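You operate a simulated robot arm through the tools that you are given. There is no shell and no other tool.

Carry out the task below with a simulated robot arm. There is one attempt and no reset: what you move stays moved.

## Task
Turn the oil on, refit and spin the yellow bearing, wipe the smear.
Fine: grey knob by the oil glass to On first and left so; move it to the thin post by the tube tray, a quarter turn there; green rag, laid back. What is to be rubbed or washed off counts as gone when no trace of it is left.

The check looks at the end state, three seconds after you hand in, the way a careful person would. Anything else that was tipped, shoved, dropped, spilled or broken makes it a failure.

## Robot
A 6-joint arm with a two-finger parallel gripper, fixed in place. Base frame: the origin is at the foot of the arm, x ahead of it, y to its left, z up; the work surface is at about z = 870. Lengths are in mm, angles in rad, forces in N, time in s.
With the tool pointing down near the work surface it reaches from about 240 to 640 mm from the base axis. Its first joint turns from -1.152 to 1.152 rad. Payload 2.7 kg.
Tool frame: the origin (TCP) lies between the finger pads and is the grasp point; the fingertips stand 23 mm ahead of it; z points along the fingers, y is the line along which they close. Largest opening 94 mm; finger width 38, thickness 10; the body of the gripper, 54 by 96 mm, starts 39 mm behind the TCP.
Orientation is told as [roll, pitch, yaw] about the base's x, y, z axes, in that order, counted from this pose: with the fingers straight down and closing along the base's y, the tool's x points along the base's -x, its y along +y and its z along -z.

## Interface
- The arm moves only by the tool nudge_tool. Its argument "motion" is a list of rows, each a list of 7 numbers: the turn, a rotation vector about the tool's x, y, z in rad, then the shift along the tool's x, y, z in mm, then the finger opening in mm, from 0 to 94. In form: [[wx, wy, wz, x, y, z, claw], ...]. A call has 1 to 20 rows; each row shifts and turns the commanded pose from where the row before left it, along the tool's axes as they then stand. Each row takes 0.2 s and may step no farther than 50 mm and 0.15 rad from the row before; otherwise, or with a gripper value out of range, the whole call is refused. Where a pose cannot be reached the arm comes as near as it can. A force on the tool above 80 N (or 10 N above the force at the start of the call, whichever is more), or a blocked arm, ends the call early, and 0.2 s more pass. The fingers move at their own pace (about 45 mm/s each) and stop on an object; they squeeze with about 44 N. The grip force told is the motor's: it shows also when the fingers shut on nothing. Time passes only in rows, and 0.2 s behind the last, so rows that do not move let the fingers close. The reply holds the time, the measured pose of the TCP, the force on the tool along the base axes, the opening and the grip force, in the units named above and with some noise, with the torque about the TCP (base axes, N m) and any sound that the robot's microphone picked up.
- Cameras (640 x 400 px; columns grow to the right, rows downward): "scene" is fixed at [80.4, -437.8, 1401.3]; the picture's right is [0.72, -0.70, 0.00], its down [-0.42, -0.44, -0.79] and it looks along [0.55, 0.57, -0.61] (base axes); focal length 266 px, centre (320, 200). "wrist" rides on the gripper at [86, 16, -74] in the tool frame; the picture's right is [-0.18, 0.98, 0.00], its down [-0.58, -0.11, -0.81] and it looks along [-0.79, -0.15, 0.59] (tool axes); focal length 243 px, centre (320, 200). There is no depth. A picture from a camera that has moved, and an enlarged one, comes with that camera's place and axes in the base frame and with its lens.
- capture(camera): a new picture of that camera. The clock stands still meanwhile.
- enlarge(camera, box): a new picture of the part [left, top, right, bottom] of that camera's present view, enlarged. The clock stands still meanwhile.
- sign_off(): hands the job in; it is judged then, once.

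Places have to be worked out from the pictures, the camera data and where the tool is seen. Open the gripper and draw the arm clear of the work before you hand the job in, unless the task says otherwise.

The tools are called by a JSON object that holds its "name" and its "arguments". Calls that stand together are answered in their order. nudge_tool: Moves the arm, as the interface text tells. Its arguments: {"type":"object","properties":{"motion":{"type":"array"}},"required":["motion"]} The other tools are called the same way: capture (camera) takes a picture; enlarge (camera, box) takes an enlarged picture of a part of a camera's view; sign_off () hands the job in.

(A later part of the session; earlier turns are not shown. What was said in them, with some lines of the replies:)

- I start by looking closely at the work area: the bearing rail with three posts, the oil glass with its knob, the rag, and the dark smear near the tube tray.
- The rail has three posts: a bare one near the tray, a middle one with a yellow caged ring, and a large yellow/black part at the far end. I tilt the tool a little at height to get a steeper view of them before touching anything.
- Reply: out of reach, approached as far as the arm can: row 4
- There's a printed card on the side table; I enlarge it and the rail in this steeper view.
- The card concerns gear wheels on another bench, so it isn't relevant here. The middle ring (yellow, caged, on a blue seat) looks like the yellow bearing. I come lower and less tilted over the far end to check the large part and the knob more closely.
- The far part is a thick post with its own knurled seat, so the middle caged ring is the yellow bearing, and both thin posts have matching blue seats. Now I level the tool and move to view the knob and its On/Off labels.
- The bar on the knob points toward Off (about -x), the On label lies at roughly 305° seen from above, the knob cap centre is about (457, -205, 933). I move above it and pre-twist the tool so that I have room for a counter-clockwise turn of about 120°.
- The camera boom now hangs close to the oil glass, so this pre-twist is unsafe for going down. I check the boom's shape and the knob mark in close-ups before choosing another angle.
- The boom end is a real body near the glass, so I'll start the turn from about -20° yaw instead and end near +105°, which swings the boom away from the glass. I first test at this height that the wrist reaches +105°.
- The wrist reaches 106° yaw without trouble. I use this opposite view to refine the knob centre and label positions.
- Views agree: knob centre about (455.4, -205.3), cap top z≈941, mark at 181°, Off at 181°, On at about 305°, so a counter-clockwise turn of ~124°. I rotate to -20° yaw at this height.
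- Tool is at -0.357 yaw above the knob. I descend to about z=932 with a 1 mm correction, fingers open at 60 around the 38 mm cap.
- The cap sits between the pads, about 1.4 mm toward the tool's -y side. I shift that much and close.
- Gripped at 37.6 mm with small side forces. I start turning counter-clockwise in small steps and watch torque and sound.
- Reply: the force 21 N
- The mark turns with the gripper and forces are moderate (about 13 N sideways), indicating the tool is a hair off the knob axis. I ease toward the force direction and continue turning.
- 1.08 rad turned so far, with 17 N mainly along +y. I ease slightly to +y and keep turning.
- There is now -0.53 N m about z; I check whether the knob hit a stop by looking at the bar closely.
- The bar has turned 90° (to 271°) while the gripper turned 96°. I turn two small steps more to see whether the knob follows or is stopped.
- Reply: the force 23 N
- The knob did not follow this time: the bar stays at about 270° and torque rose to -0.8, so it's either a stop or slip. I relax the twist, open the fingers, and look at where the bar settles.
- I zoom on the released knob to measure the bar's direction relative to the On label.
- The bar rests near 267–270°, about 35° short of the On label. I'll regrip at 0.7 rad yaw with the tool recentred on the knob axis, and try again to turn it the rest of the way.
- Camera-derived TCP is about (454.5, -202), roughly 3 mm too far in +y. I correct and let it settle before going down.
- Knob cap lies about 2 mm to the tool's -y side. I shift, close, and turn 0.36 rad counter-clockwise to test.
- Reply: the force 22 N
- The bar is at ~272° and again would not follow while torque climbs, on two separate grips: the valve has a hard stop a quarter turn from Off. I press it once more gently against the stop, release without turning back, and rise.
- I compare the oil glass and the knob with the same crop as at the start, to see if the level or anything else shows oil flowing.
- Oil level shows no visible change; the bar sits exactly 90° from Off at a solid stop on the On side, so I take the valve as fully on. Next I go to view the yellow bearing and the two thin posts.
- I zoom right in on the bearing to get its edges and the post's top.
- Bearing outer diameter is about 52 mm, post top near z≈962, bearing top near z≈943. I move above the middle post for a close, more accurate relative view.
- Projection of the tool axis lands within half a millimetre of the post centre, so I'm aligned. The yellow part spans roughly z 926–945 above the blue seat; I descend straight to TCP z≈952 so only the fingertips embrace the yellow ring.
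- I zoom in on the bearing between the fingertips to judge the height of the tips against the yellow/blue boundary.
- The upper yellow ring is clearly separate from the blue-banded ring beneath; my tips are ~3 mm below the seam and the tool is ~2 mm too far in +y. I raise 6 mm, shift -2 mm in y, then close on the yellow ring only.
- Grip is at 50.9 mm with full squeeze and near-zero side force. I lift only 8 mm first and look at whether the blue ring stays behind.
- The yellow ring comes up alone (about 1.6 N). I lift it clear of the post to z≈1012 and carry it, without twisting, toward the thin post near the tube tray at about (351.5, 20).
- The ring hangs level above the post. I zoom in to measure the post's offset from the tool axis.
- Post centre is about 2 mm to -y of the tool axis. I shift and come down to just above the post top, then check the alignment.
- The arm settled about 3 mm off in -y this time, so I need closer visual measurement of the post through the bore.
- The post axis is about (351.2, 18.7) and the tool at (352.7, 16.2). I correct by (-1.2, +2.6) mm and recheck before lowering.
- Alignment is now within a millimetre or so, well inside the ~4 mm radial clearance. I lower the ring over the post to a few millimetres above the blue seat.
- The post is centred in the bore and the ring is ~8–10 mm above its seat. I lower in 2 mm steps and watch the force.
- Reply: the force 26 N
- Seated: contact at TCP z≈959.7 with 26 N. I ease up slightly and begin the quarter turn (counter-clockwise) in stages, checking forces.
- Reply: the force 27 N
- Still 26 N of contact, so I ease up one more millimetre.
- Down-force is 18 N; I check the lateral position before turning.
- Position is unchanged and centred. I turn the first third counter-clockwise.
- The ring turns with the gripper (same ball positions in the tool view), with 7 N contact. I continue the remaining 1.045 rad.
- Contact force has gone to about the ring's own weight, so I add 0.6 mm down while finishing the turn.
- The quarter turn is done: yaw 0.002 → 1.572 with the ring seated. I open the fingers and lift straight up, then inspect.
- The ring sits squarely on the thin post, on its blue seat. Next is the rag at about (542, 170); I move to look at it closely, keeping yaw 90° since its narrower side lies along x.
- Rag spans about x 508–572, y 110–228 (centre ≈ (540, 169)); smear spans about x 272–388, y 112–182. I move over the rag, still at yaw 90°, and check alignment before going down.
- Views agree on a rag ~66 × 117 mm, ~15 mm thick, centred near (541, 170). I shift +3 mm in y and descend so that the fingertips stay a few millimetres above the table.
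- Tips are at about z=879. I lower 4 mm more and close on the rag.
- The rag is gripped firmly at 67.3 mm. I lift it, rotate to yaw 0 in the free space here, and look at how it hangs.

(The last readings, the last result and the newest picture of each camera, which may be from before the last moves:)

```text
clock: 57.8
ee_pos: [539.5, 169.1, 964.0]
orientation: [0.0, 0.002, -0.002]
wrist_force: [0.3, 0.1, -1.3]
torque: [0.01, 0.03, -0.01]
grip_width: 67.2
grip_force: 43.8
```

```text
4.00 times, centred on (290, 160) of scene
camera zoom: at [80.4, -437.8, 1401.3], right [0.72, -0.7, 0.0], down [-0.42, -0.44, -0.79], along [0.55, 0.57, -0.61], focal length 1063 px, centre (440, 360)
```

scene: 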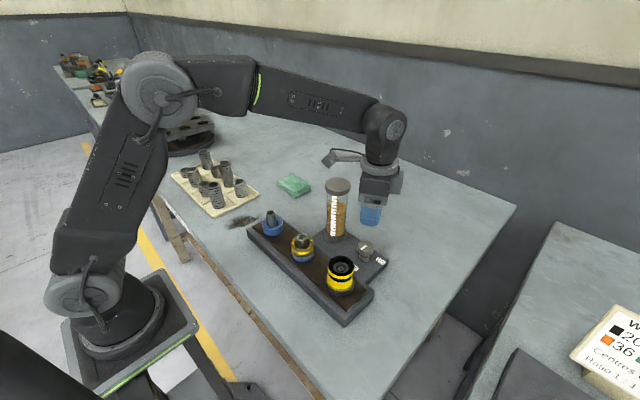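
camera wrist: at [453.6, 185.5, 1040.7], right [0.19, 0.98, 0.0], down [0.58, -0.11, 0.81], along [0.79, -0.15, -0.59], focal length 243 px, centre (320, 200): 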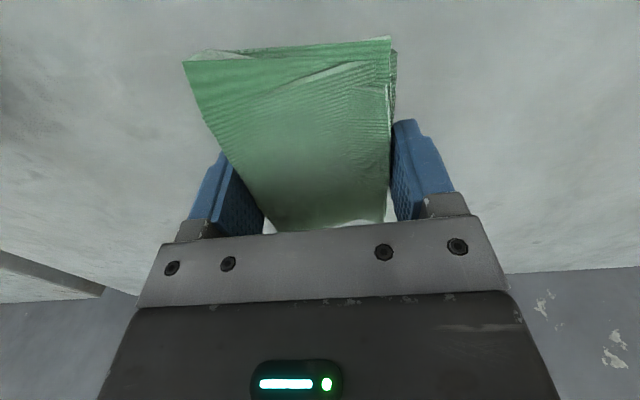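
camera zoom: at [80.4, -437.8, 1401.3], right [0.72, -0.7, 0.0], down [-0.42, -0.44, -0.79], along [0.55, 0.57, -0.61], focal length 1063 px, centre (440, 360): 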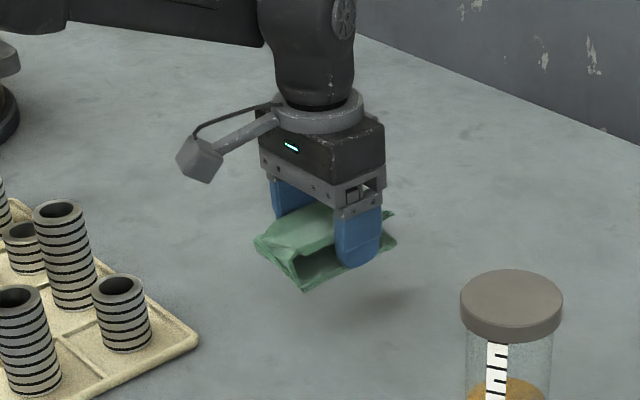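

The rag is held as a flat slab (bottom ~27 mm below TCP). I carry it over to the smear at about (330, 150), staying high.

{"name": "nudge_tool", "arguments": {"motion": [[0, 0, 0, 42, -4, 0, 50], [0, 0, 0, 42, -4, 0, 50], [0, 0, 0, 42, -4, 0, 50], [0, 0, 0, 42, -4, 0, 50], [0, 0, 0, 42, -4, 0, 50], [0, 0, 0, 0, 0, 0, 50], [0, 0, 0, 0, 0, 0, 50]]}}

{"name": "capture", "arguments": {"camera": "wrist"}}

{"name": "enlarge", "arguments": {"camera": "scene", "box": [170, 140, 310, 260]}}

```text
clock: 59.4
ee_pos: [329.3, 150.4, 965.5]
orientation: [0.0, 0.003, -0.002]
wrist_force: [0.1, 1.8, -0.8]
torque: [0.0, -0.03, -0.01]
grip_width: 67.0
grip_force: 44.2
```

```text
taken
camera wrist: at [243.2, 165.7, 1041.9], right [0.18, 0.98, 0.0], down [0.58, -0.11, 0.81], along [0.79, -0.15, -0.59], focal length 243 px, centre (320, 200)
```

wrist: 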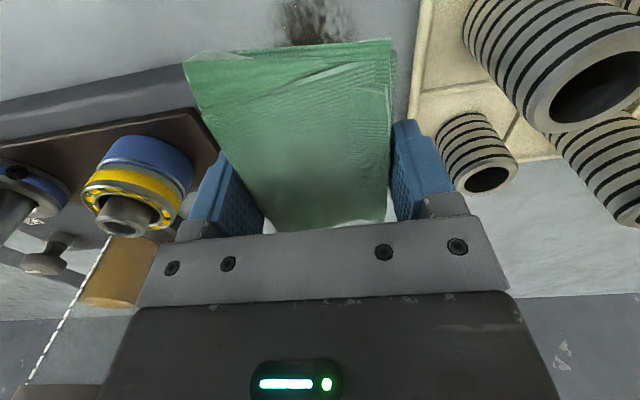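

```text
3.33 times, centred on (240, 200) of scene
camera zoom: at [80.4, -437.8, 1401.3], right [0.72, -0.7, 0.0], down [-0.42, -0.44, -0.79], along [0.55, 0.57, -0.61], focal length 886 px, centre (587, 200)
```

zoom: 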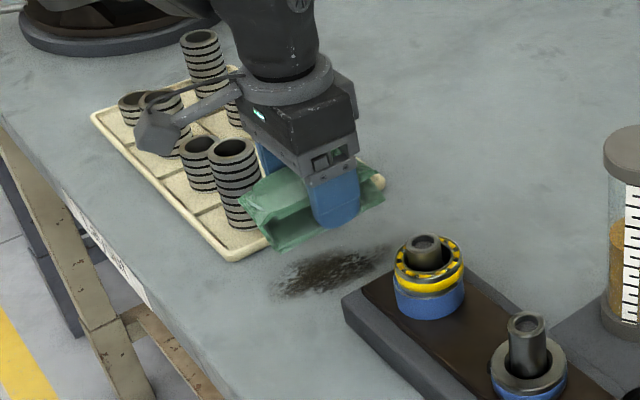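

Clearances look fine: rail end at y≈77, tray edge at y≈218, fingers need ±44 mm. I lower the rag toward the smear, stopping just above the table.

{"name": "nudge_tool", "arguments": {"motion": [[0, 0, 0, 0, -2, 25, 50], [0, 0, 0, 0, 0, 22, 50], [0, 0, 0, 0, 0, 12, 50], [0, 0, 0, 0, 0, 5, 50], [0, 0, 0, 0, 0, 2, 50], [0, 0, 0, 0, 0, 0, 50]]}}

```text
clock: 60.8
ee_pos: [330.7, 146.6, 898.9]
orientation: [-0.001, 0.001, 0.0]
wrist_force: [0.3, -0.3, -0.6]
torque: [-0.01, 0.01, 0.0]
grip_width: 67.2
grip_force: 44.2
```

Nearly touching at z≈899 with no contact force yet. I step down in 1 mm increments until light pressure shows.

{"name": "nudge_tool", "arguments": {"motion": [[0, 0, 0, 0, 0, 1, 50], [0, 0, 0, 0, 0, 1, 50], [0, 0, 0, 0, 0, 1, 50], [0, 0, 0, 0, 0, 0, 50]]}}

```text
clock: 61.8
ee_pos: [330.3, 147.8, 895.1]
orientation: [0.0, 0.002, 0.0]
wrist_force: [-0.2, 0.4, 1.3]
torque: [0.09, -0.11, -0.09]
grip_width: 67.4
grip_force: 44.0
```

{"name": "nudge_tool", "arguments": {"motion": [[0, 0, 0, 0, 0, 0.7, 50], [0, 0, 0, 0, 0, 0.7, 50], [0, 0, 0, 0, 0, 0, 50]]}}

{"name": "enlarge", "arguments": {"camera": "scene", "box": [170, 140, 310, 260]}}

```text
clock: 62.6
ee_pos: [330.1, 147.9, 895.7]
orientation: [0.0, -0.002, 0.001]
wrist_force: [-3.4, -2.1, 17.6]
torque: [-0.01, 0.07, 0.02]
grip_width: 67.3
grip_force: 44.4
```

```text
3.33 times, centred on (240, 200) of scene
camera zoom: at [80.2, -438.0, 1401.3], right [0.72, -0.7, 0.0], down [-0.42, -0.44, -0.79], along [0.55, 0.57, -0.61], focal length 886 px, centre (587, 200)
```

zoom: 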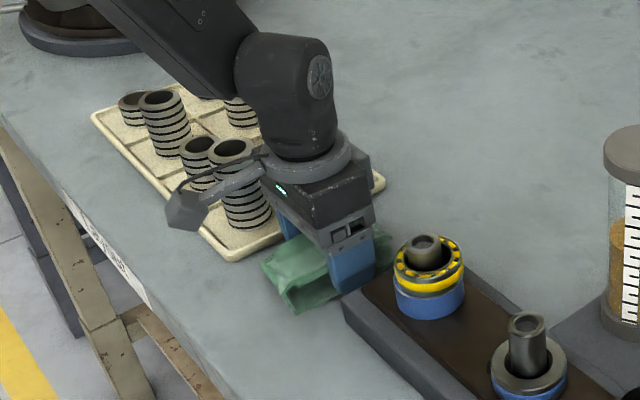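

Pressing with ~18 N, rag flat on the smear. I start rubbing with strokes along x and small shifts in y.

{"name": "nudge_tool", "arguments": {"motion": [[0, 0, 0, 12, 0, 0, 50], [0, 0, 0, 12, 0, 0, 50], [0, 0, 0, -12, 0, 0, 50], [0, 0, 0, -12, 0, 0, 50], [0, 0, 0, -12, 0, 0, 50], [0, 0, 0, -12, 0, 0, 50], [0, 0, 0, 12, 0, 0, 50], [0, 0, 0, 12, 0, 0, 50], [0, 0, 0, 0, -8, 0, 50], [0, 0, 0, 12, 0, 0, 50], [0, 0, 0, 12, 0, 0, 50], [0, 0, 0, -12, 0, 0, 50], [0, 0, 0, -12, 0, 0, 50], [0, 0, 0, -12, 0, 0, 50], [0, 0, 0, -12, 0, 0, 50], [0, 0, 0, 12, 0, 0, 50], [0, 0, 0, 12, 0, 0, 50]]}}

```text
clock: 66.2
ee_pos: [334.4, 140.0, 894.8]
orientation: [0.005, -0.009, 0.001]
wrist_force: [14.9, -2.5, 35.3]
torque: [-0.46, 0.71, 0.27]
grip_width: 67.1
grip_force: 44.3
```

Force is 35 N down, so I ease up slightly and continue with strokes at higher y.

{"name": "nudge_tool", "arguments": {"motion": [[0, 0, 0, 0, 8, -0.7, 50], [0, 0, 0, 0, 10, 0, 50], [0, 0, 0, 12, 0, 0, 50], [0, 0, 0, 12, 0, 0, 50], [0, 0, 0, -12, 0, 0, 50], [0, 0, 0, -12, 0, 0, 50], [0, 0, 0, -12, 0, 0, 50], [0, 0, 0, -12, 0, 0, 50], [0, 0, 0, 12, 0, 0, 50], [0, 0, 0, 12, 0, 0, 50], [0, 0, 0, 0, -8, 0, 50], [0, 0, 0, 0, -8, 0, 50]]}}

{"name": "capture", "arguments": {"camera": "scene"}}

```text
clock: 68.8
ee_pos: [330.9, 141.3, 894.2]
orientation: [0.0, 0.001, 0.0]
wrist_force: [-0.8, 0.6, -1.0]
torque: [0.01, 0.01, -0.01]
grip_width: 67.1
grip_force: 43.3
```

```text
taken
```

scene: 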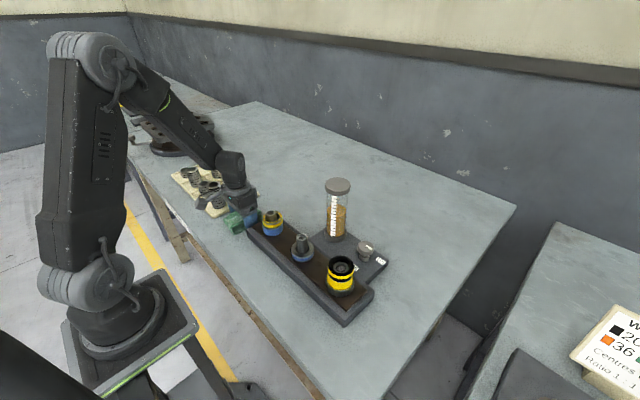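

Contact force has fallen to about zero now. I lift to see what the smear looks like from the scene camera.

{"name": "nudge_tool", "arguments": {"motion": [[0, 0, 0, 0, 0, -15, 50], [0, 0, 0, 0, 0, -35, 50], [0, 0, 0, 0, 0, -40, 50], [0, 0, 0, 0, 0, 0, 50]]}}

{"name": "enlarge", "arguments": {"camera": "scene", "box": [190, 190, 280, 270]}}

{"name": "capture", "arguments": {"camera": "wrist"}}

```text
clock: 69.8
ee_pos: [330.5, 142.4, 985.7]
orientation: [0.0, 0.002, -0.001]
wrist_force: [-1.3, 0.3, -0.4]
torque: [-0.01, -0.01, -0.02]
grip_width: 66.8
grip_force: 43.8
```

```text
5.00 times, centred on (235, 230) of scene
camera zoom: at [80.4, -437.8, 1401.3], right [0.72, -0.7, 0.0], down [-0.42, -0.44, -0.79], along [0.55, 0.57, -0.61], focal length 1329 px, centre (745, 50)
```

zoom: 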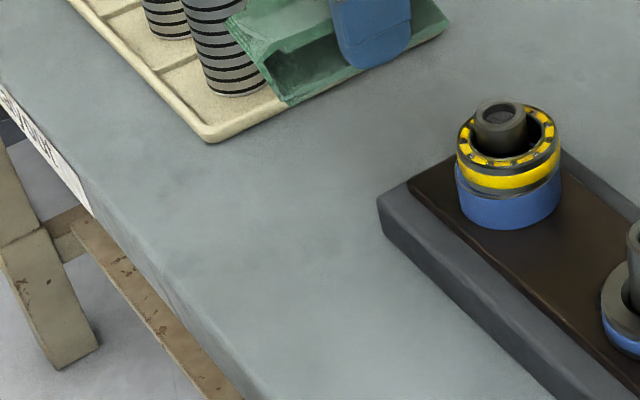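

```text
taken
camera wrist: at [245.3, 157.4, 1062.1], right [0.18, 0.98, 0.0], down [0.58, -0.11, 0.81], along [0.79, -0.15, -0.59], focal length 243 px, centre (320, 200)
```

wrist: 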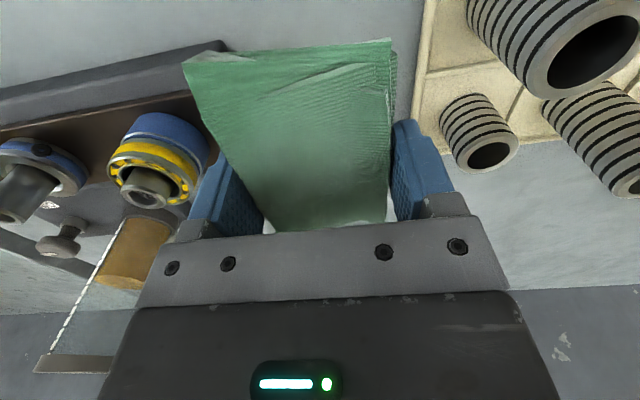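

The smear seems to be gone. I zoom into where it was to look for faint traces.

{"name": "enlarge", "arguments": {"camera": "scene", "box": [220, 200, 265, 240]}}

{"name": "enlarge", "arguments": {"camera": "wrist", "box": [190, 0, 430, 80]}}

```text
10.00 times, centred on (242, 220) of scene
camera zoom: at [80.4, -437.8, 1401.3], right [0.72, -0.7, 0.0], down [-0.42, -0.44, -0.79], along [0.55, 0.57, -0.61], focal length 2659 px, centre (1095, 0)
```

zoom: 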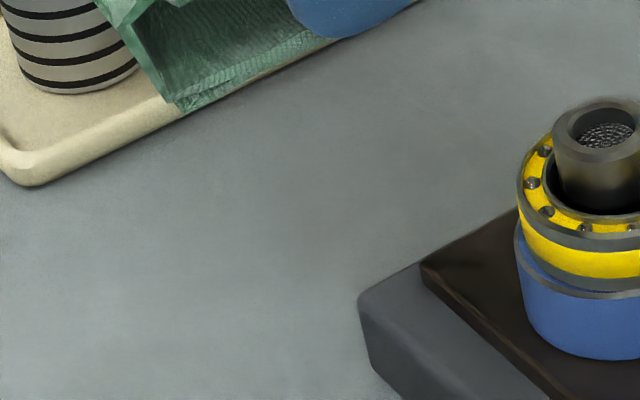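

```text
2.67 times, centred on (310, 40) of wrist
camera zoom: at [245.3, 157.4, 1062.1], right [0.18, 0.98, 0.0], down [0.58, -0.11, 0.81], along [0.79, -0.15, -0.59], focal length 647 px, centre (347, 627)
```

zoom: 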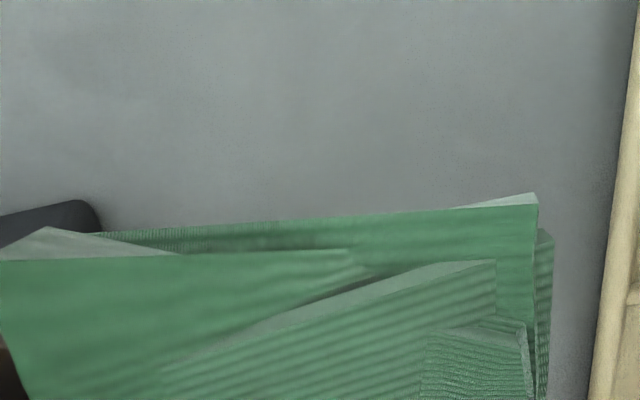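

The table looks clean in both views. I carry the rag back toward its place, turn to yaw 90° there, and use the wrist camera for a better check of the wiped patch before laying the rag down.

{"name": "nudge_tool", "arguments": {"motion": [[0, 0, 0, -20, 0, -25, 50], [0, 0, 0, -42, 0, -20, 50], [0, 0, 0, -42, 0, -10, 50], [0, 0, 0, -42, 0, 0, 50], [0, 0, 0, -42, 0, 0, 50], [0, 0, 0, -21, 0, 0, 50], [0, 0, -0.1427, 0, 0, 0, 50], [0, 0, -0.1427, 0, 0, 0, 50], [0, 0, -0.1427, 0, 0, 0, 50], [0, 0, -0.1427, 0, 0, 0, 50], [0, 0, -0.1427, 0, 0, 0, 50], [0, 0, -0.1427, 0, 0, 0, 50], [0, 0, -0.1427, 0, 0, 0, 50], [0, 0, -0.1427, 0, 0, 0, 50], [0, 0, -0.1427, 0, 0, 0, 50], [0, 0, -0.1427, 0, 0, 0, 50], [0, 0, -0.1427, 0, 0, 0, 50], [0, 0, 0, 0, 0, 0, 50]]}}

{"name": "capture", "arguments": {"camera": "wrist"}}

{"name": "enlarge", "arguments": {"camera": "scene", "box": [200, 180, 280, 250]}}

```text
clock: 73.6
ee_pos: [539.5, 140.5, 1041.5]
orientation: [0.001, 0.001, 1.572]
wrist_force: [0.4, -0.5, -0.3]
torque: [-0.03, -0.03, 0.01]
grip_width: 67.2
grip_force: 44.3
```

```text
taken
camera wrist: at [523.7, 54.3, 1116.4], right [-0.98, 0.18, 0.0], down [0.11, 0.58, 0.81], along [0.15, 0.79, -0.59], focal length 243 px, centre (320, 200)
```

wrist: 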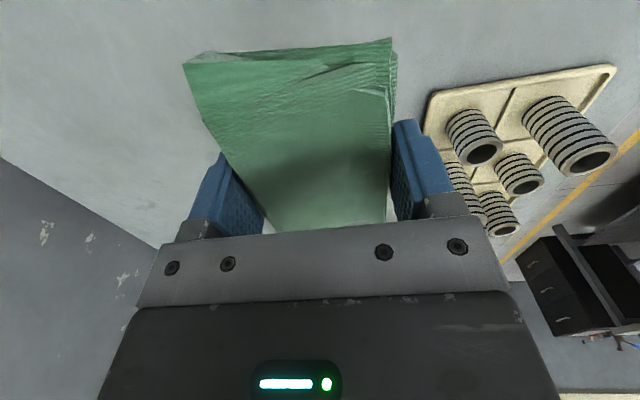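

```text
5.71 times, centred on (240, 215) of scene
camera zoom: at [80.4, -437.8, 1401.3], right [0.72, -0.7, 0.0], down [-0.42, -0.44, -0.79], along [0.55, 0.57, -0.61], focal length 1519 px, centre (777, 114)
```

zoom: 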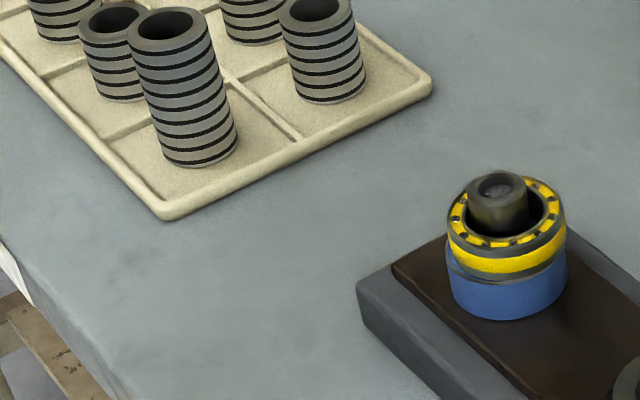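

The scene view shows a clean surface where the smear was. For a second angle I back off in -y so the wrist camera sees the wiped patch.

{"name": "nudge_tool", "arguments": {"motion": [[0, 0, 0, 37, 0, -5, 50], [0, 0, 0, 37, 0, -5, 50], [0, 0, 0, 0, 0, 0, 50]]}}

{"name": "enlarge", "arguments": {"camera": "wrist", "box": [430, 0, 640, 140]}}

```text
clock: 74.4
ee_pos: [539.2, 64.0, 1051.4]
orientation: [0.001, -0.002, 1.572]
wrist_force: [0.0, 0.8, -1.0]
torque: [0.02, -0.02, 0.0]
grip_width: 66.8
grip_force: 44.0
```

```text
2.86 times, centred on (535, 70) of wrist
camera zoom: at [523.1, -22.3, 1127.6], right [-0.98, 0.18, 0.0], down [0.11, 0.58, 0.81], along [0.15, 0.79, -0.59], focal length 693 px, centre (-294, 571)
```

zoom: 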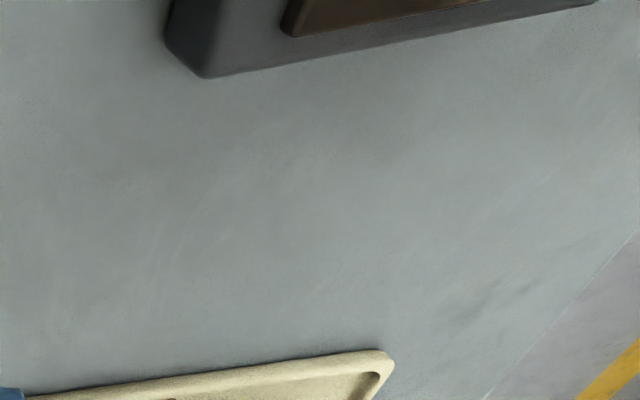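

I zoom in further on exactly the wiped patch for any residue.

{"name": "enlarge", "arguments": {"camera": "wrist", "box": [480, 30, 590, 105]}}

{"name": "enlarge", "arguments": {"camera": "scene", "box": [215, 205, 270, 240]}}

```text
5.33 times, centred on (535, 68) of wrist
camera zoom: at [523.1, -22.3, 1127.6], right [-0.98, 0.18, 0.0], down [0.11, 0.58, 0.81], along [0.15, 0.79, -0.59], focal length 1294 px, centre (-827, 907)
```

zoom: 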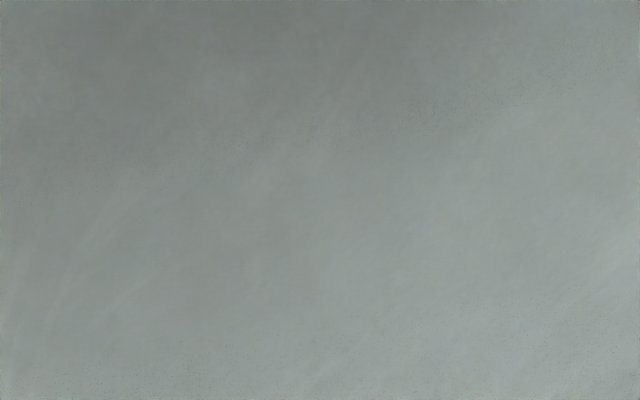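

```text
11.43 times, centred on (242, 222) of scene
camera zoom: at [80.4, -437.8, 1401.3], right [0.72, -0.7, 0.0], down [-0.42, -0.44, -0.79], along [0.55, 0.57, -0.61], focal length 3038 px, centre (1206, -57)
```

zoom: 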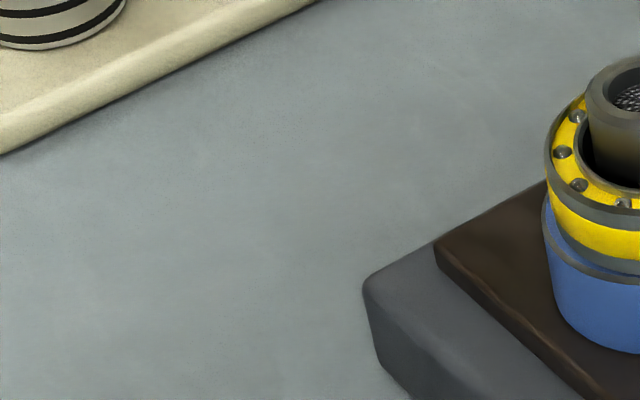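

No trace is left. I take the rag back over its original spot at about (540.3, 169.3), yaw 90°, and come down partway to verify position.

{"name": "nudge_tool", "arguments": {"motion": [[0, 0, 0, -35, -0.4, 20, 50], [0, 0, 0, -35, -0.4, 30, 50], [0, 0, 0, -35.6, -0.4, 30, 50], [0, 0, 0, 0, 0, 30, 50], [0, 0, 0, 0, 0, 20, 50], [0, 0, 0, 0, 0, 10, 50], [0, 0, 0, 0, 0, 0, 50], [0, 0, 0, 0, 0, 0, 50]]}}

{"name": "capture", "arguments": {"camera": "wrist"}}

```text
clock: 76.2
ee_pos: [540.6, 173.6, 908.7]
orientation: [0.001, 0.0, 1.57]
wrist_force: [-0.3, -0.5, 0.2]
torque: [-0.04, 0.02, 0.03]
grip_width: 67.1
grip_force: 44.2
```

```text
taken
camera wrist: at [525.2, 86.5, 985.1], right [-0.98, 0.18, 0.0], down [0.11, 0.58, 0.81], along [0.15, 0.79, -0.59], focal length 243 px, centre (320, 200)
```

wrist: 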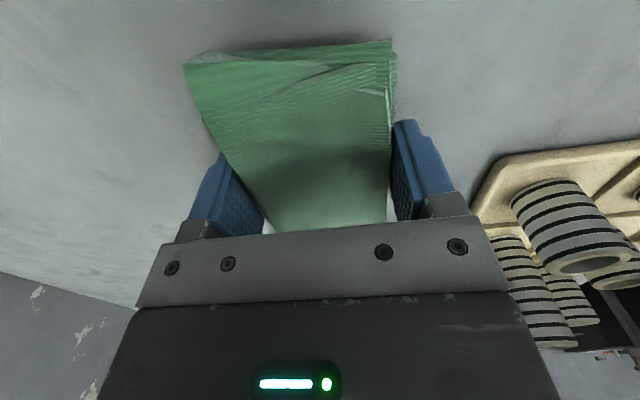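

I'm ~3 mm too far in +y; I correct and lower to just at table contact.

{"name": "nudge_tool", "arguments": {"motion": [[0, 0, 0, 3.3, 0.6, 4, 50], [0, 0, 0, 0, 0, 4, 50], [0, 0, 0, 0, 0, 2, 50], [0, 0, 0, 0, 0, 0, 50], [0, 0, 0, 0, 0, 0, 50]]}}

{"name": "capture", "arguments": {"camera": "wrist"}}

{"name": "enlarge", "arguments": {"camera": "scene", "box": [250, 140, 330, 210]}}

```text
clock: 77.4
ee_pos: [539.3, 168.9, 899.5]
orientation: [0.002, 0.0, 1.573]
wrist_force: [-0.6, 0.4, -0.1]
torque: [0.0, -0.03, 0.03]
grip_width: 67.0
grip_force: 44.6
```

```text
taken
camera wrist: at [524.3, 82.2, 975.6], right [-0.98, 0.18, 0.0], down [0.11, 0.58, 0.81], along [0.15, 0.79, -0.59], focal length 243 px, centre (320, 200)
```

wrist: 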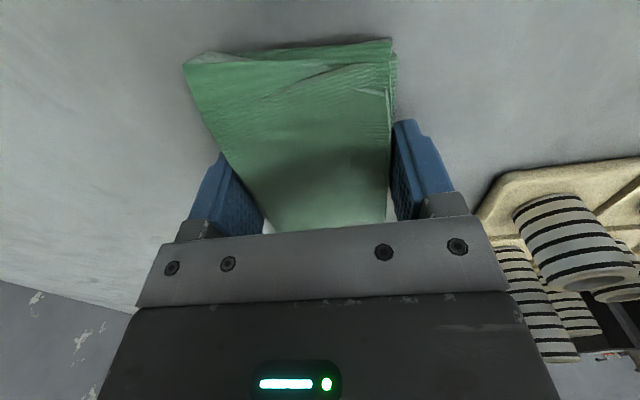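

```text
5.71 times, centred on (290, 175) of scene
camera zoom: at [80.4, -437.8, 1401.3], right [0.72, -0.7, 0.0], down [-0.42, -0.44, -0.79], along [0.55, 0.57, -0.61], focal length 1519 px, centre (491, 343)
```

zoom: 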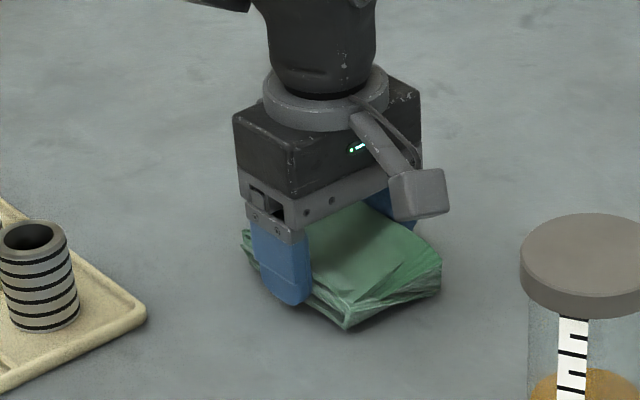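

The silhouette matches the original placement, about 3–4 mm above the table. I lower to contact.

{"name": "nudge_tool", "arguments": {"motion": [[0, 0, 0, 0, 0, 1.5, 50], [0, 0, 0, 0, 0, 1, 50], [0, 0, 0, 0, 0, 0.7, 50], [0, 0, 0, 0, 0, 0, 50]]}}

```text
clock: 78.4
ee_pos: [540.3, 171.6, 896.1]
orientation: [0.002, 0.0, 1.571]
wrist_force: [-0.3, 0.2, -0.4]
torque: [-0.02, -0.02, -0.02]
grip_width: 67.0
grip_force: 43.7
```

{"name": "nudge_tool", "arguments": {"motion": [[0, 0, 0, 0, 0, 0.6, 50], [0, 0, 0, 0, 0, 0, 50]]}}

{"name": "capture", "arguments": {"camera": "wrist"}}

```text
clock: 79.0
ee_pos: [539.4, 171.1, 895.4]
orientation: [0.001, -0.001, 1.57]
wrist_force: [-0.7, -0.5, -1.0]
torque: [0.01, -0.02, -0.01]
grip_width: 67.0
grip_force: 44.3
```

```text
taken
camera wrist: at [524.2, 83.3, 972.2], right [-0.98, 0.18, 0.0], down [0.11, 0.58, 0.81], along [0.15, 0.79, -0.59], focal length 243 px, centre (320, 200)
```

wrist: 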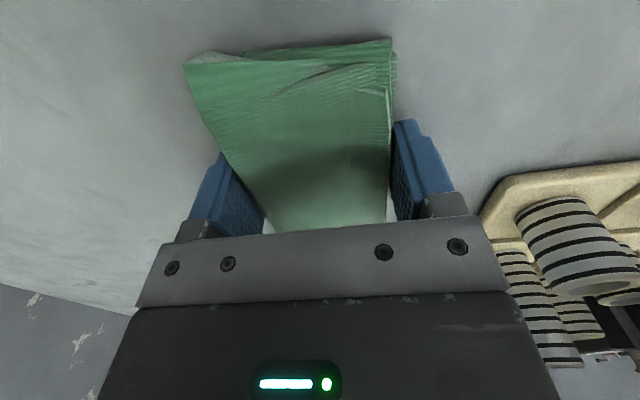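

Still no contact (rag was pressed up slightly in the grip). I lower another 1.2 mm in small steps.

{"name": "nudge_tool", "arguments": {"motion": [[0, 0, 0, 0, 0, 0.6, 50], [0, 0, 0, 0, 0, 0.6, 50], [0, 0, 0, 0, 0, 0, 50]]}}

```text
clock: 79.8
ee_pos: [540.1, 170.8, 894.5]
orientation: [0.0, 0.003, 1.571]
wrist_force: [-1.0, 1.1, 1.9]
torque: [-0.13, -0.03, -0.03]
grip_width: 67.1
grip_force: 44.0
```

Light contact now. I open the fingers, then rise straight up clear of the rag.

{"name": "nudge_tool", "arguments": {"motion": [[0, 0, 0, 0, 0, 0, 74], [0, 0, 0, 0, 0, 0, 86], [0, 0, 0, 0, 0, 0, 92], [0, 0, 0, 0, 0, -5, 92], [0, 0, 0, 0, 0, -20, 92], [0, 0, 0, 0, 0, -40, 92], [0, 0, 0, 0, 0, -45, 92], [0, 0, 0, 0, 0, -45, 92], [0, 0, 0, 0, 0, 0, 92]]}}

{"name": "capture", "arguments": {"camera": "scene"}}

{"name": "enlarge", "arguments": {"camera": "scene", "box": [260, 150, 330, 220]}}

{"name": "capture", "arguments": {"camera": "wrist"}}

```text
clock: 81.8
ee_pos: [540.3, 171.0, 1052.9]
orientation: [0.003, 0.0, 1.571]
wrist_force: [-1.0, 0.1, 0.8]
torque: [0.03, 0.01, 0.02]
grip_width: 92.2
grip_force: 0.0
```

```text
taken
```

scene: 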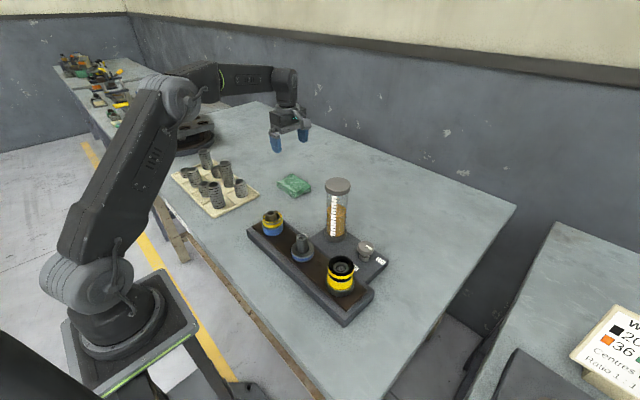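

```text
5.71 times, centred on (295, 185) of scene
camera zoom: at [80.4, -437.8, 1401.3], right [0.72, -0.7, 0.0], down [-0.42, -0.44, -0.79], along [0.55, 0.57, -0.61], focal length 1519 px, centre (463, 286)
```

zoom: 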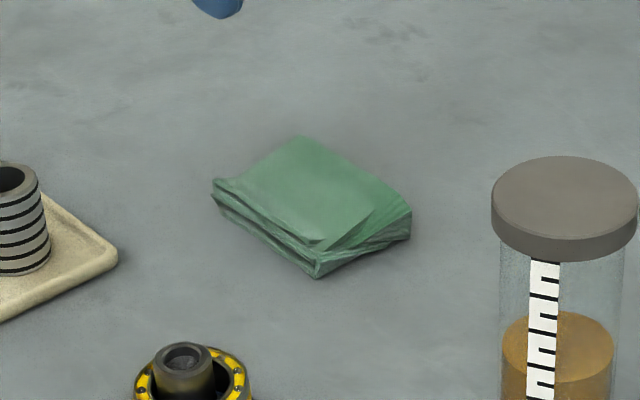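

```text
taken
camera wrist: at [524.9, 82.8, 1128.0], right [-0.98, 0.18, 0.0], down [0.11, 0.58, 0.81], along [0.15, 0.79, -0.59], focal length 243 px, centre (320, 200)
```

wrist: 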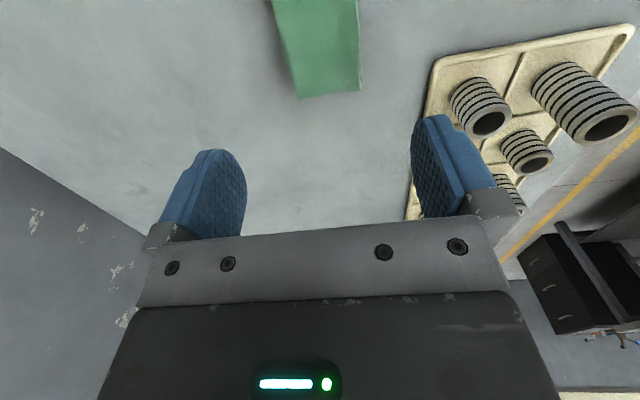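

The rag lies back exactly where it was. I do a last inspection of the knob, bearing and surroundings.

{"name": "enlarge", "arguments": {"camera": "scene", "box": [310, 220, 400, 300]}}

{"name": "enlarge", "arguments": {"camera": "scene", "box": [240, 195, 330, 275]}}

{"name": "enlarge", "arguments": {"camera": "scene", "box": [160, 140, 320, 250]}}

```text
5.00 times, centred on (355, 260) of scene
camera zoom: at [80.4, -437.8, 1401.3], right [0.72, -0.7, 0.0], down [-0.42, -0.44, -0.79], along [0.55, 0.57, -0.61], focal length 1329 px, centre (145, -100)
```

zoom: 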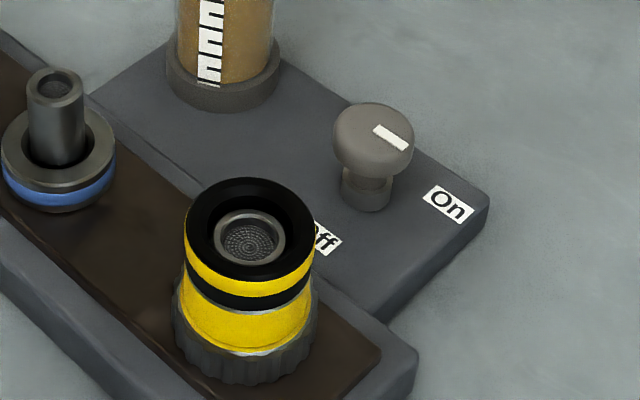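

```text
5.00 times, centred on (285, 235) of scene
camera zoom: at [80.4, -437.8, 1401.3], right [0.72, -0.7, 0.0], down [-0.42, -0.44, -0.79], along [0.55, 0.57, -0.61], focal length 1329 px, centre (495, 25)
```

zoom: 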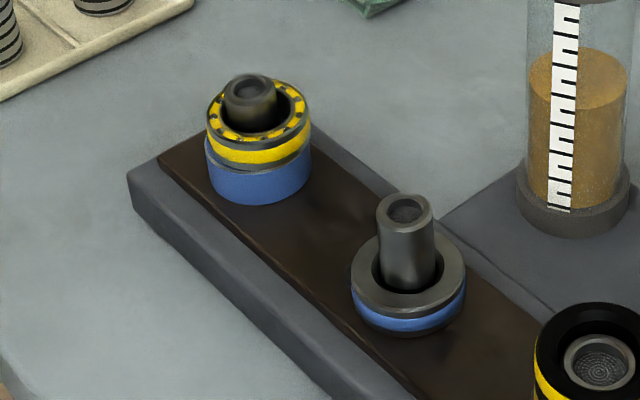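

```text
3.64 times, centred on (240, 195) of scene
camera zoom: at [80.4, -437.8, 1401.3], right [0.72, -0.7, 0.0], down [-0.42, -0.44, -0.79], along [0.55, 0.57, -0.61], focal length 967 px, centre (611, 218)
```

zoom: 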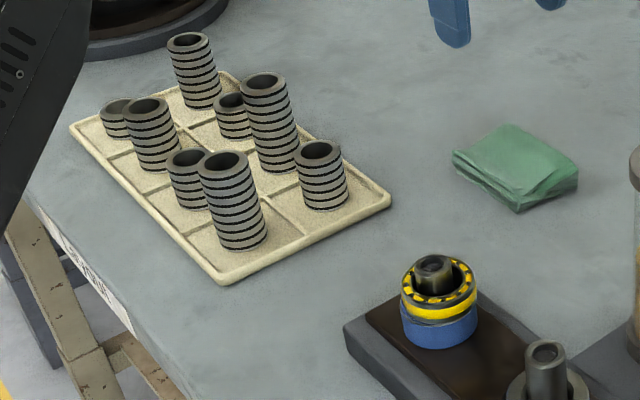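

Everything else is in place, but the knob's bar (270°) is about 35° short of the On label's direction, which bothers me. I go back over the knob, high above the glass, to try once more to push it further in the On direction with a well-centred grip.

{"name": "nudge_tool", "arguments": {"motion": [[0, 0, 0, 0, 0, -31, 80], [0, 0, 0, 0, 0, -35, 60], [0, 0, 0, 41.8, 9.4, 0, 60], [0, 0, 0, 41.8, 9.4, 0, 60], [0, 0, 0, 41.8, 9.4, 0, 60], [0, 0, 0, 41.8, 9.4, 0, 60], [0, 0, 0, 41.8, 9.4, 0, 60], [0, 0, 0, 41.8, 9.4, 0, 60], [0, 0, 0, 41.8, 9.4, 0, 60], [0, 0, 0, 41.8, 9.4, 0, 60], [0, 0, 0, 41.8, 9.4, 0, 60], [0, 0, 0, 0, 0, 0, 60]]}}

{"name": "enlarge", "arguments": {"camera": "wrist", "box": [240, 0, 400, 110]}}

```text
clock: 84.4
ee_pos: [453.9, -207.8, 1112.2]
orientation: [0.001, -0.001, 1.57]
wrist_force: [-0.4, 0.1, -0.2]
torque: [0.01, 0.0, 0.0]
grip_width: 60.1
grip_force: 0.1
```

```text
3.64 times, centred on (320, 55) of wrist
camera zoom: at [438.4, -294.9, 1188.2], right [-0.98, 0.18, 0.0], down [0.11, 0.58, 0.81], along [0.15, 0.79, -0.59], focal length 882 px, centre (320, 727)
```

zoom: 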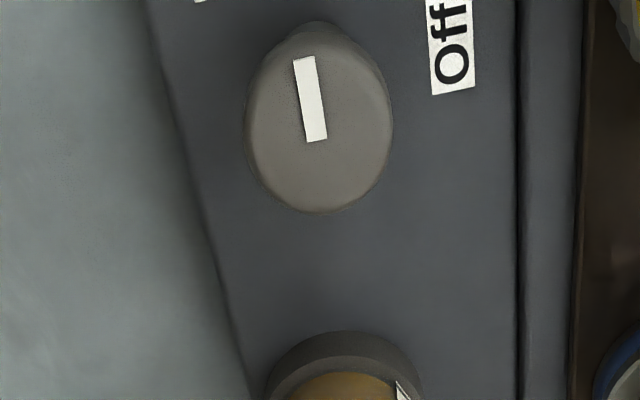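

The bar is unchanged. I rotate to about 0.5 rad yaw, recentre, and come down to z≈1000 for an alignment check.

{"name": "nudge_tool", "arguments": {"motion": [[0, 0, 0.1338, 0, 0, 0, 60], [0, 0, 0.1338, 0, 0, 0, 60], [0, 0, 0.1338, 0, 0, 0, 60], [0, 0, 0.1338, 0, 0, 0, 60], [0, 0, 0.1338, 0, 0, 0, 60], [0, 0, 0.1338, 0, 0, 0, 60], [0, 0, 0.1338, 0, 0, 0, 60], [0, 0, 0.1338, 0, 0, 0, 60], [0, 0, 0, -2.5, 2.5, 30, 60], [0, 0, 0, 0, 0, 40, 60], [0, 0, 0, 0, 0, 40, 60], [0, 0, 0, 0, 0, 0, 60], [0, 0, 0, 0, 0, 0, 60]]}}

{"name": "capture", "arguments": {"camera": "wrist"}}

```text
clock: 87.2
ee_pos: [457.9, -202.4, 1005.1]
orientation: [0.0, 0.002, 0.499]
wrist_force: [0.0, -0.1, 0.1]
torque: [0.01, 0.0, -0.01]
grip_width: 60.1
grip_force: 0.1
```

```text
taken
camera wrist: at [373.8, -229.9, 1081.1], right [-0.31, 0.95, 0.0], down [0.56, 0.18, 0.81], along [0.77, 0.25, -0.59], focal length 243 px, centre (320, 200)
```

wrist: 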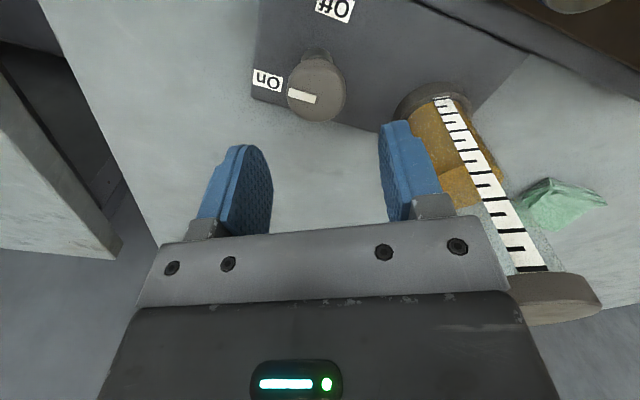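

The knob axis is ~2–2.5 mm off; I correct and descend around the cap.

{"name": "nudge_tool", "arguments": {"motion": [[0, 0, 0, 2.4, -1.8, 0, 60], [0, 0, 0, 0, 0, 30, 60], [0, 0, 0, 0, 0, 28, 60], [0, 0, 0, 0, 0, 14, 60], [0, 0, 0, 0, 0, 0, 60], [0, 0, 0, 0, 0, 0, 60]]}}

{"name": "enlarge", "arguments": {"camera": "wrist", "box": [220, 70, 420, 230]}}

```text
clock: 88.6
ee_pos: [456.4, -205.7, 932.9]
orientation: [0.002, 0.001, 0.5]
wrist_force: [1.0, 0.6, 0.5]
torque: [0.02, 0.01, 0.01]
grip_width: 60.0
grip_force: 0.1
```

```text
2.50 times, centred on (320, 150) of wrist
camera zoom: at [373.0, -233.1, 1009.1], right [-0.31, 0.95, 0.0], down [0.56, 0.18, 0.81], along [0.77, 0.25, -0.59], focal length 606 px, centre (320, 325)
```

zoom: 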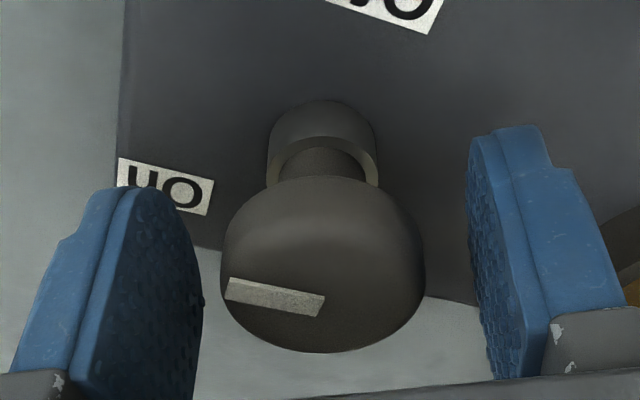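

Well centred now. I close and turn 0.36 rad counter-clockwise, then check whether the bar moved relative to the gripper.

{"name": "nudge_tool", "arguments": {"motion": [[0, 0, 0, 0, 0, 0, 45], [0, 0, 0, 0, 0, 0, 30], [0, 0, 0, 0, 0, 0, 30], [0, 0, 0, 0, 0, 0, 30], [0, 0, -0.06, 0, 0, 0, 30], [0, 0, -0.06, 0, 0, 0, 30], [0, 0, 0, 0, 0, 0, 30]]}}

{"name": "enlarge", "arguments": {"camera": "wrist", "box": [220, 70, 420, 230]}}

```text
clock: 90.2
ee_pos: [455.3, -204.0, 933.7]
orientation: [0.002, 0.001, 0.622]
wrist_force: [-0.8, 9.9, -2.7]
torque: [0.29, -0.26, -0.6]
grip_width: 37.7
grip_force: 44.4
```

```text
2.50 times, centred on (320, 150) of wrist
camera zoom: at [376.3, -242.4, 1009.1], right [-0.42, 0.91, 0.0], down [0.54, 0.25, 0.81], along [0.73, 0.34, -0.59], focal length 606 px, centre (320, 325)
```

zoom: 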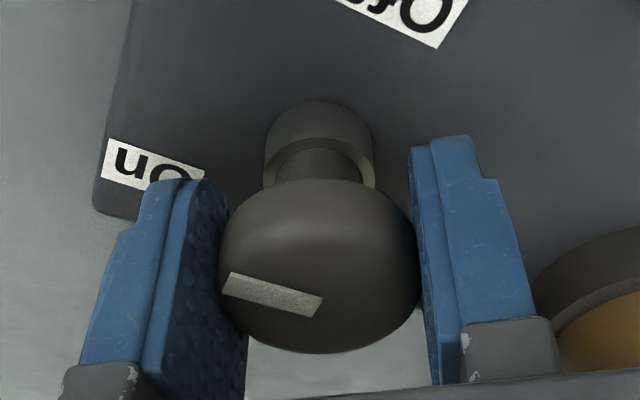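

Torque hits -0.6 N m after only 7° of gripper rotation and the bar begins to slip in the pads again: this is a firm end stop, so the valve is as far On as it goes. I open without turning back and rise clear.

{"name": "nudge_tool", "arguments": {"motion": [[0, 0, 0, 0, 0, 0, 50], [0, 0, 0, 0, 0, 0, 60], [0, 0, 0, 0, 0, 0, 60], [0, 0, 0, 0, 0, -20, 60], [0, 0, 0, 0, 0, -40, 60], [0, 0, 0, 0, 0, -45, 60], [0, 0, 0, 0, 0, -45, 60], [0, 0, 0, 0, 0, -30, 60], [0, 0, 0, 0, 0, 0, 60]]}}

{"name": "capture", "arguments": {"camera": "wrist"}}

{"name": "enlarge", "arguments": {"camera": "wrist", "box": [240, 0, 400, 110]}}

```text
clock: 92.2
ee_pos: [455.5, -204.1, 1113.4]
orientation: [0.001, 0.002, 0.62]
wrist_force: [-0.3, -0.2, 0.7]
torque: [-0.02, -0.03, -0.01]
grip_width: 60.2
grip_force: 0.0
```

```text
taken
camera wrist: at [375.2, -242.7, 1190.4], right [-0.42, 0.91, 0.0], down [0.54, 0.25, 0.81], along [0.73, 0.34, -0.59], focal length 243 px, centre (320, 200)
```

wrist: 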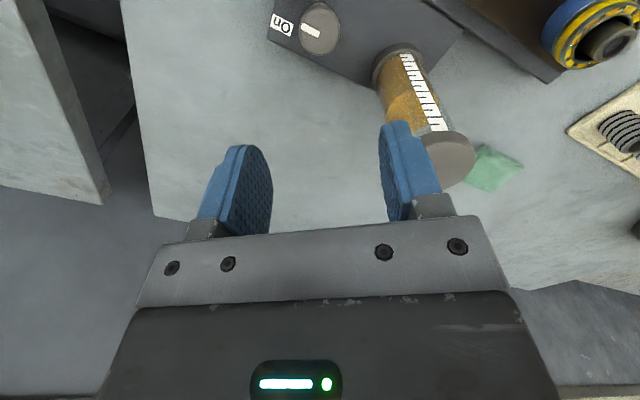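

```text
3.64 times, centred on (320, 55) of wrist
camera zoom: at [375.2, -242.7, 1190.4], right [-0.42, 0.91, 0.0], down [0.54, 0.25, 0.81], along [0.73, 0.34, -0.59], focal length 882 px, centre (320, 727)
```

zoom: 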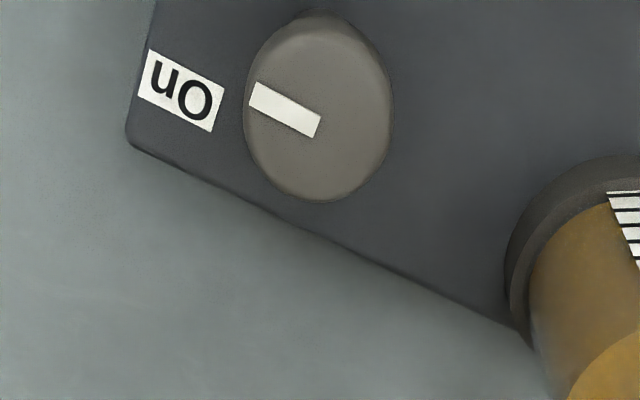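

From this angle the bar points straight at On. I bring the arm back to its clear starting area, level, with the gripper open.

{"name": "nudge_tool", "arguments": {"motion": [[0, 0, 0.124, 0, 0, -10, 60], [0, 0, 0.124, 0, 0, -10, 60], [0, 0, 0.124, 0, 0, -10, 60], [0, 0, 0.124, 0, 0, 0, 60], [0, 0, 0.124, 0, 0, 0, 60], [0, 0, 0, 19.5, 41, -8, 80], [0, 0, 0, 19.5, 41, -8, 94], [0, 0, 0, 19.5, 41, -8, 94], [0, 0, 0, 19.5, 41, -8, 94], [0, 0, 0, 19.5, 41, -8, 94], [0, 0, 0, 19.5, 41, -8, 94], [0, 0, 0, 19.5, 41, -8, 94], [0, 0, 0, 19.5, 41, -8, 94], [0, 0, 0, 0, 0, 0, 94]]}}

{"name": "capture", "arguments": {"camera": "scene"}}

{"name": "capture", "arguments": {"camera": "wrist"}}

{"name": "enlarge", "arguments": {"camera": "scene", "box": [220, 160, 400, 330]}}

```text
clock: 95.2
ee_pos: [298.3, 124.4, 1206.3]
orientation: [0.003, 0.0, 0.0]
wrist_force: [-0.3, 0.3, -0.5]
torque: [-0.03, 0.01, 0.01]
grip_width: 94.0
grip_force: 0.1
```

```text
taken
```

scene: 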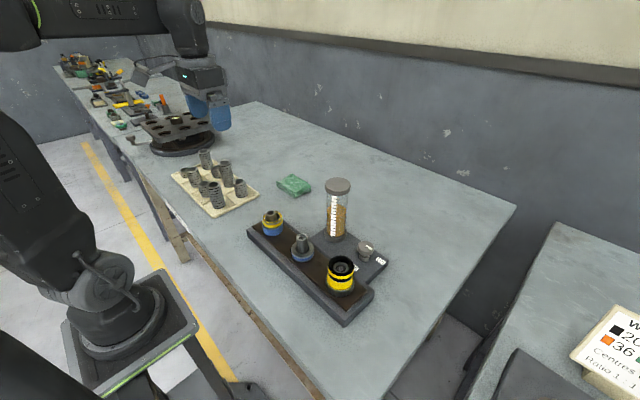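

```text
taken
camera wrist: at [212.7, 139.1, 1282.6], right [0.18, 0.98, 0.0], down [0.58, -0.11, 0.81], along [0.79, -0.15, -0.59], focal length 243 px, centre (320, 200)
```

wrist: 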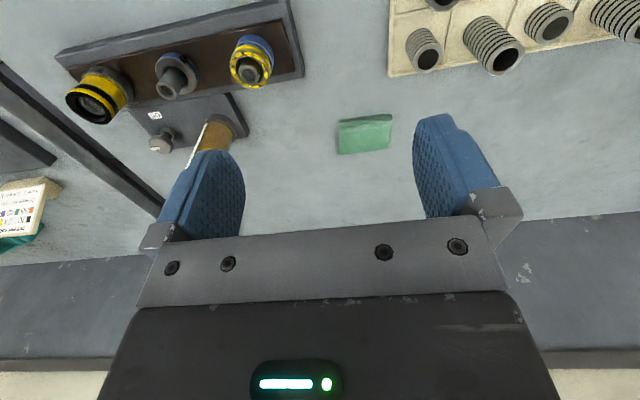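

```text
2.35 times, centred on (310, 245) of scene
camera zoom: at [80.4, -437.8, 1401.3], right [0.72, -0.7, 0.0], down [-0.42, -0.44, -0.79], along [0.55, 0.57, -0.61], focal length 626 px, centre (344, 94)
```

zoom: 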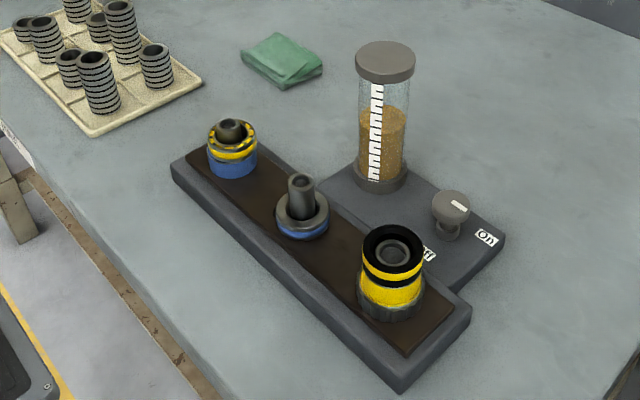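

I compare the oil level using exactly the same crop as at the start.

{"name": "enlarge", "arguments": {"camera": "scene", "box": [250, 200, 370, 300]}}

{"name": "enlarge", "arguments": {"camera": "wrist", "box": [220, 20, 300, 100]}}

```text
4.00 times, centred on (310, 250) of scene
camera zoom: at [80.4, -437.8, 1401.3], right [0.72, -0.7, 0.0], down [-0.42, -0.44, -0.79], along [0.55, 0.57, -0.61], focal length 1063 px, centre (360, 0)
```

zoom: 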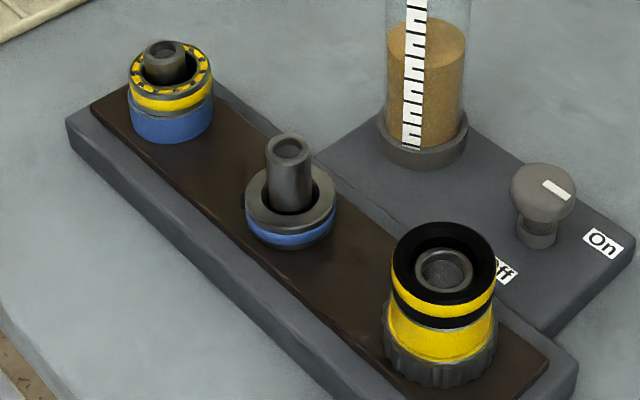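

```text
5.00 times, centred on (260, 60) of wrist
camera zoom: at [212.7, 139.1, 1282.6], right [0.18, 0.98, 0.0], down [0.58, -0.11, 0.81], along [0.79, -0.15, -0.59], focal length 1213 px, centre (620, 900)
```

zoom: 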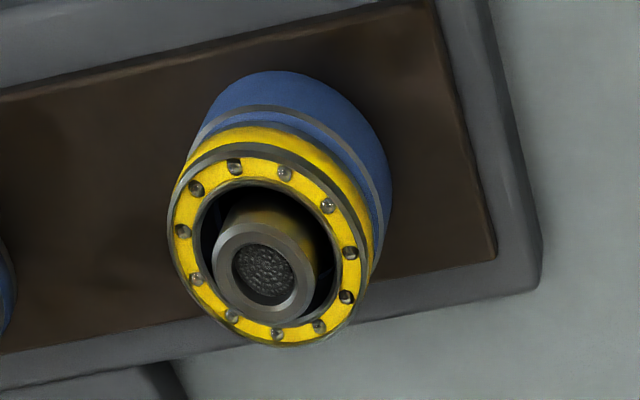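

The oil surface sits visibly lower on the scale than at the start, so oil is flowing. The bearing is level on its seat on the thin post, the smear is gone, the rag is back and nothing else has moved. The gripper is open and the arm is clear, so I hand in.

{"name": "sign_off", "arguments": {}}

```text
The job is handed in.
```

The job is handed in. All three parts are done, but the knob's mark doesn't line up exactly with the On label.

- **Oil:** I turned the grey knob a quarter turn from Off towards On. It hit a firm stop there, and two more tries wouldn't move it further. The mark ends up about 35° short of the On label. The oil level looks lower than at the start, so I take the valve to be open.
- **Bearing:** I took the yellow bearing to be the caged ring on the middle post, not the large yellow-and-black part at the far end. It now sits level on the thin post by the tube tray, and I turned it a quarter turn counter-clockwise there.
- **Smear:** I rubbed it off with the green rag, and close-up pictures from two angles show no trace. The rag is back where it was.

In the last pictures nothing else looks moved, tipped or spilled. The gripper is open and the arm is clear of the work.
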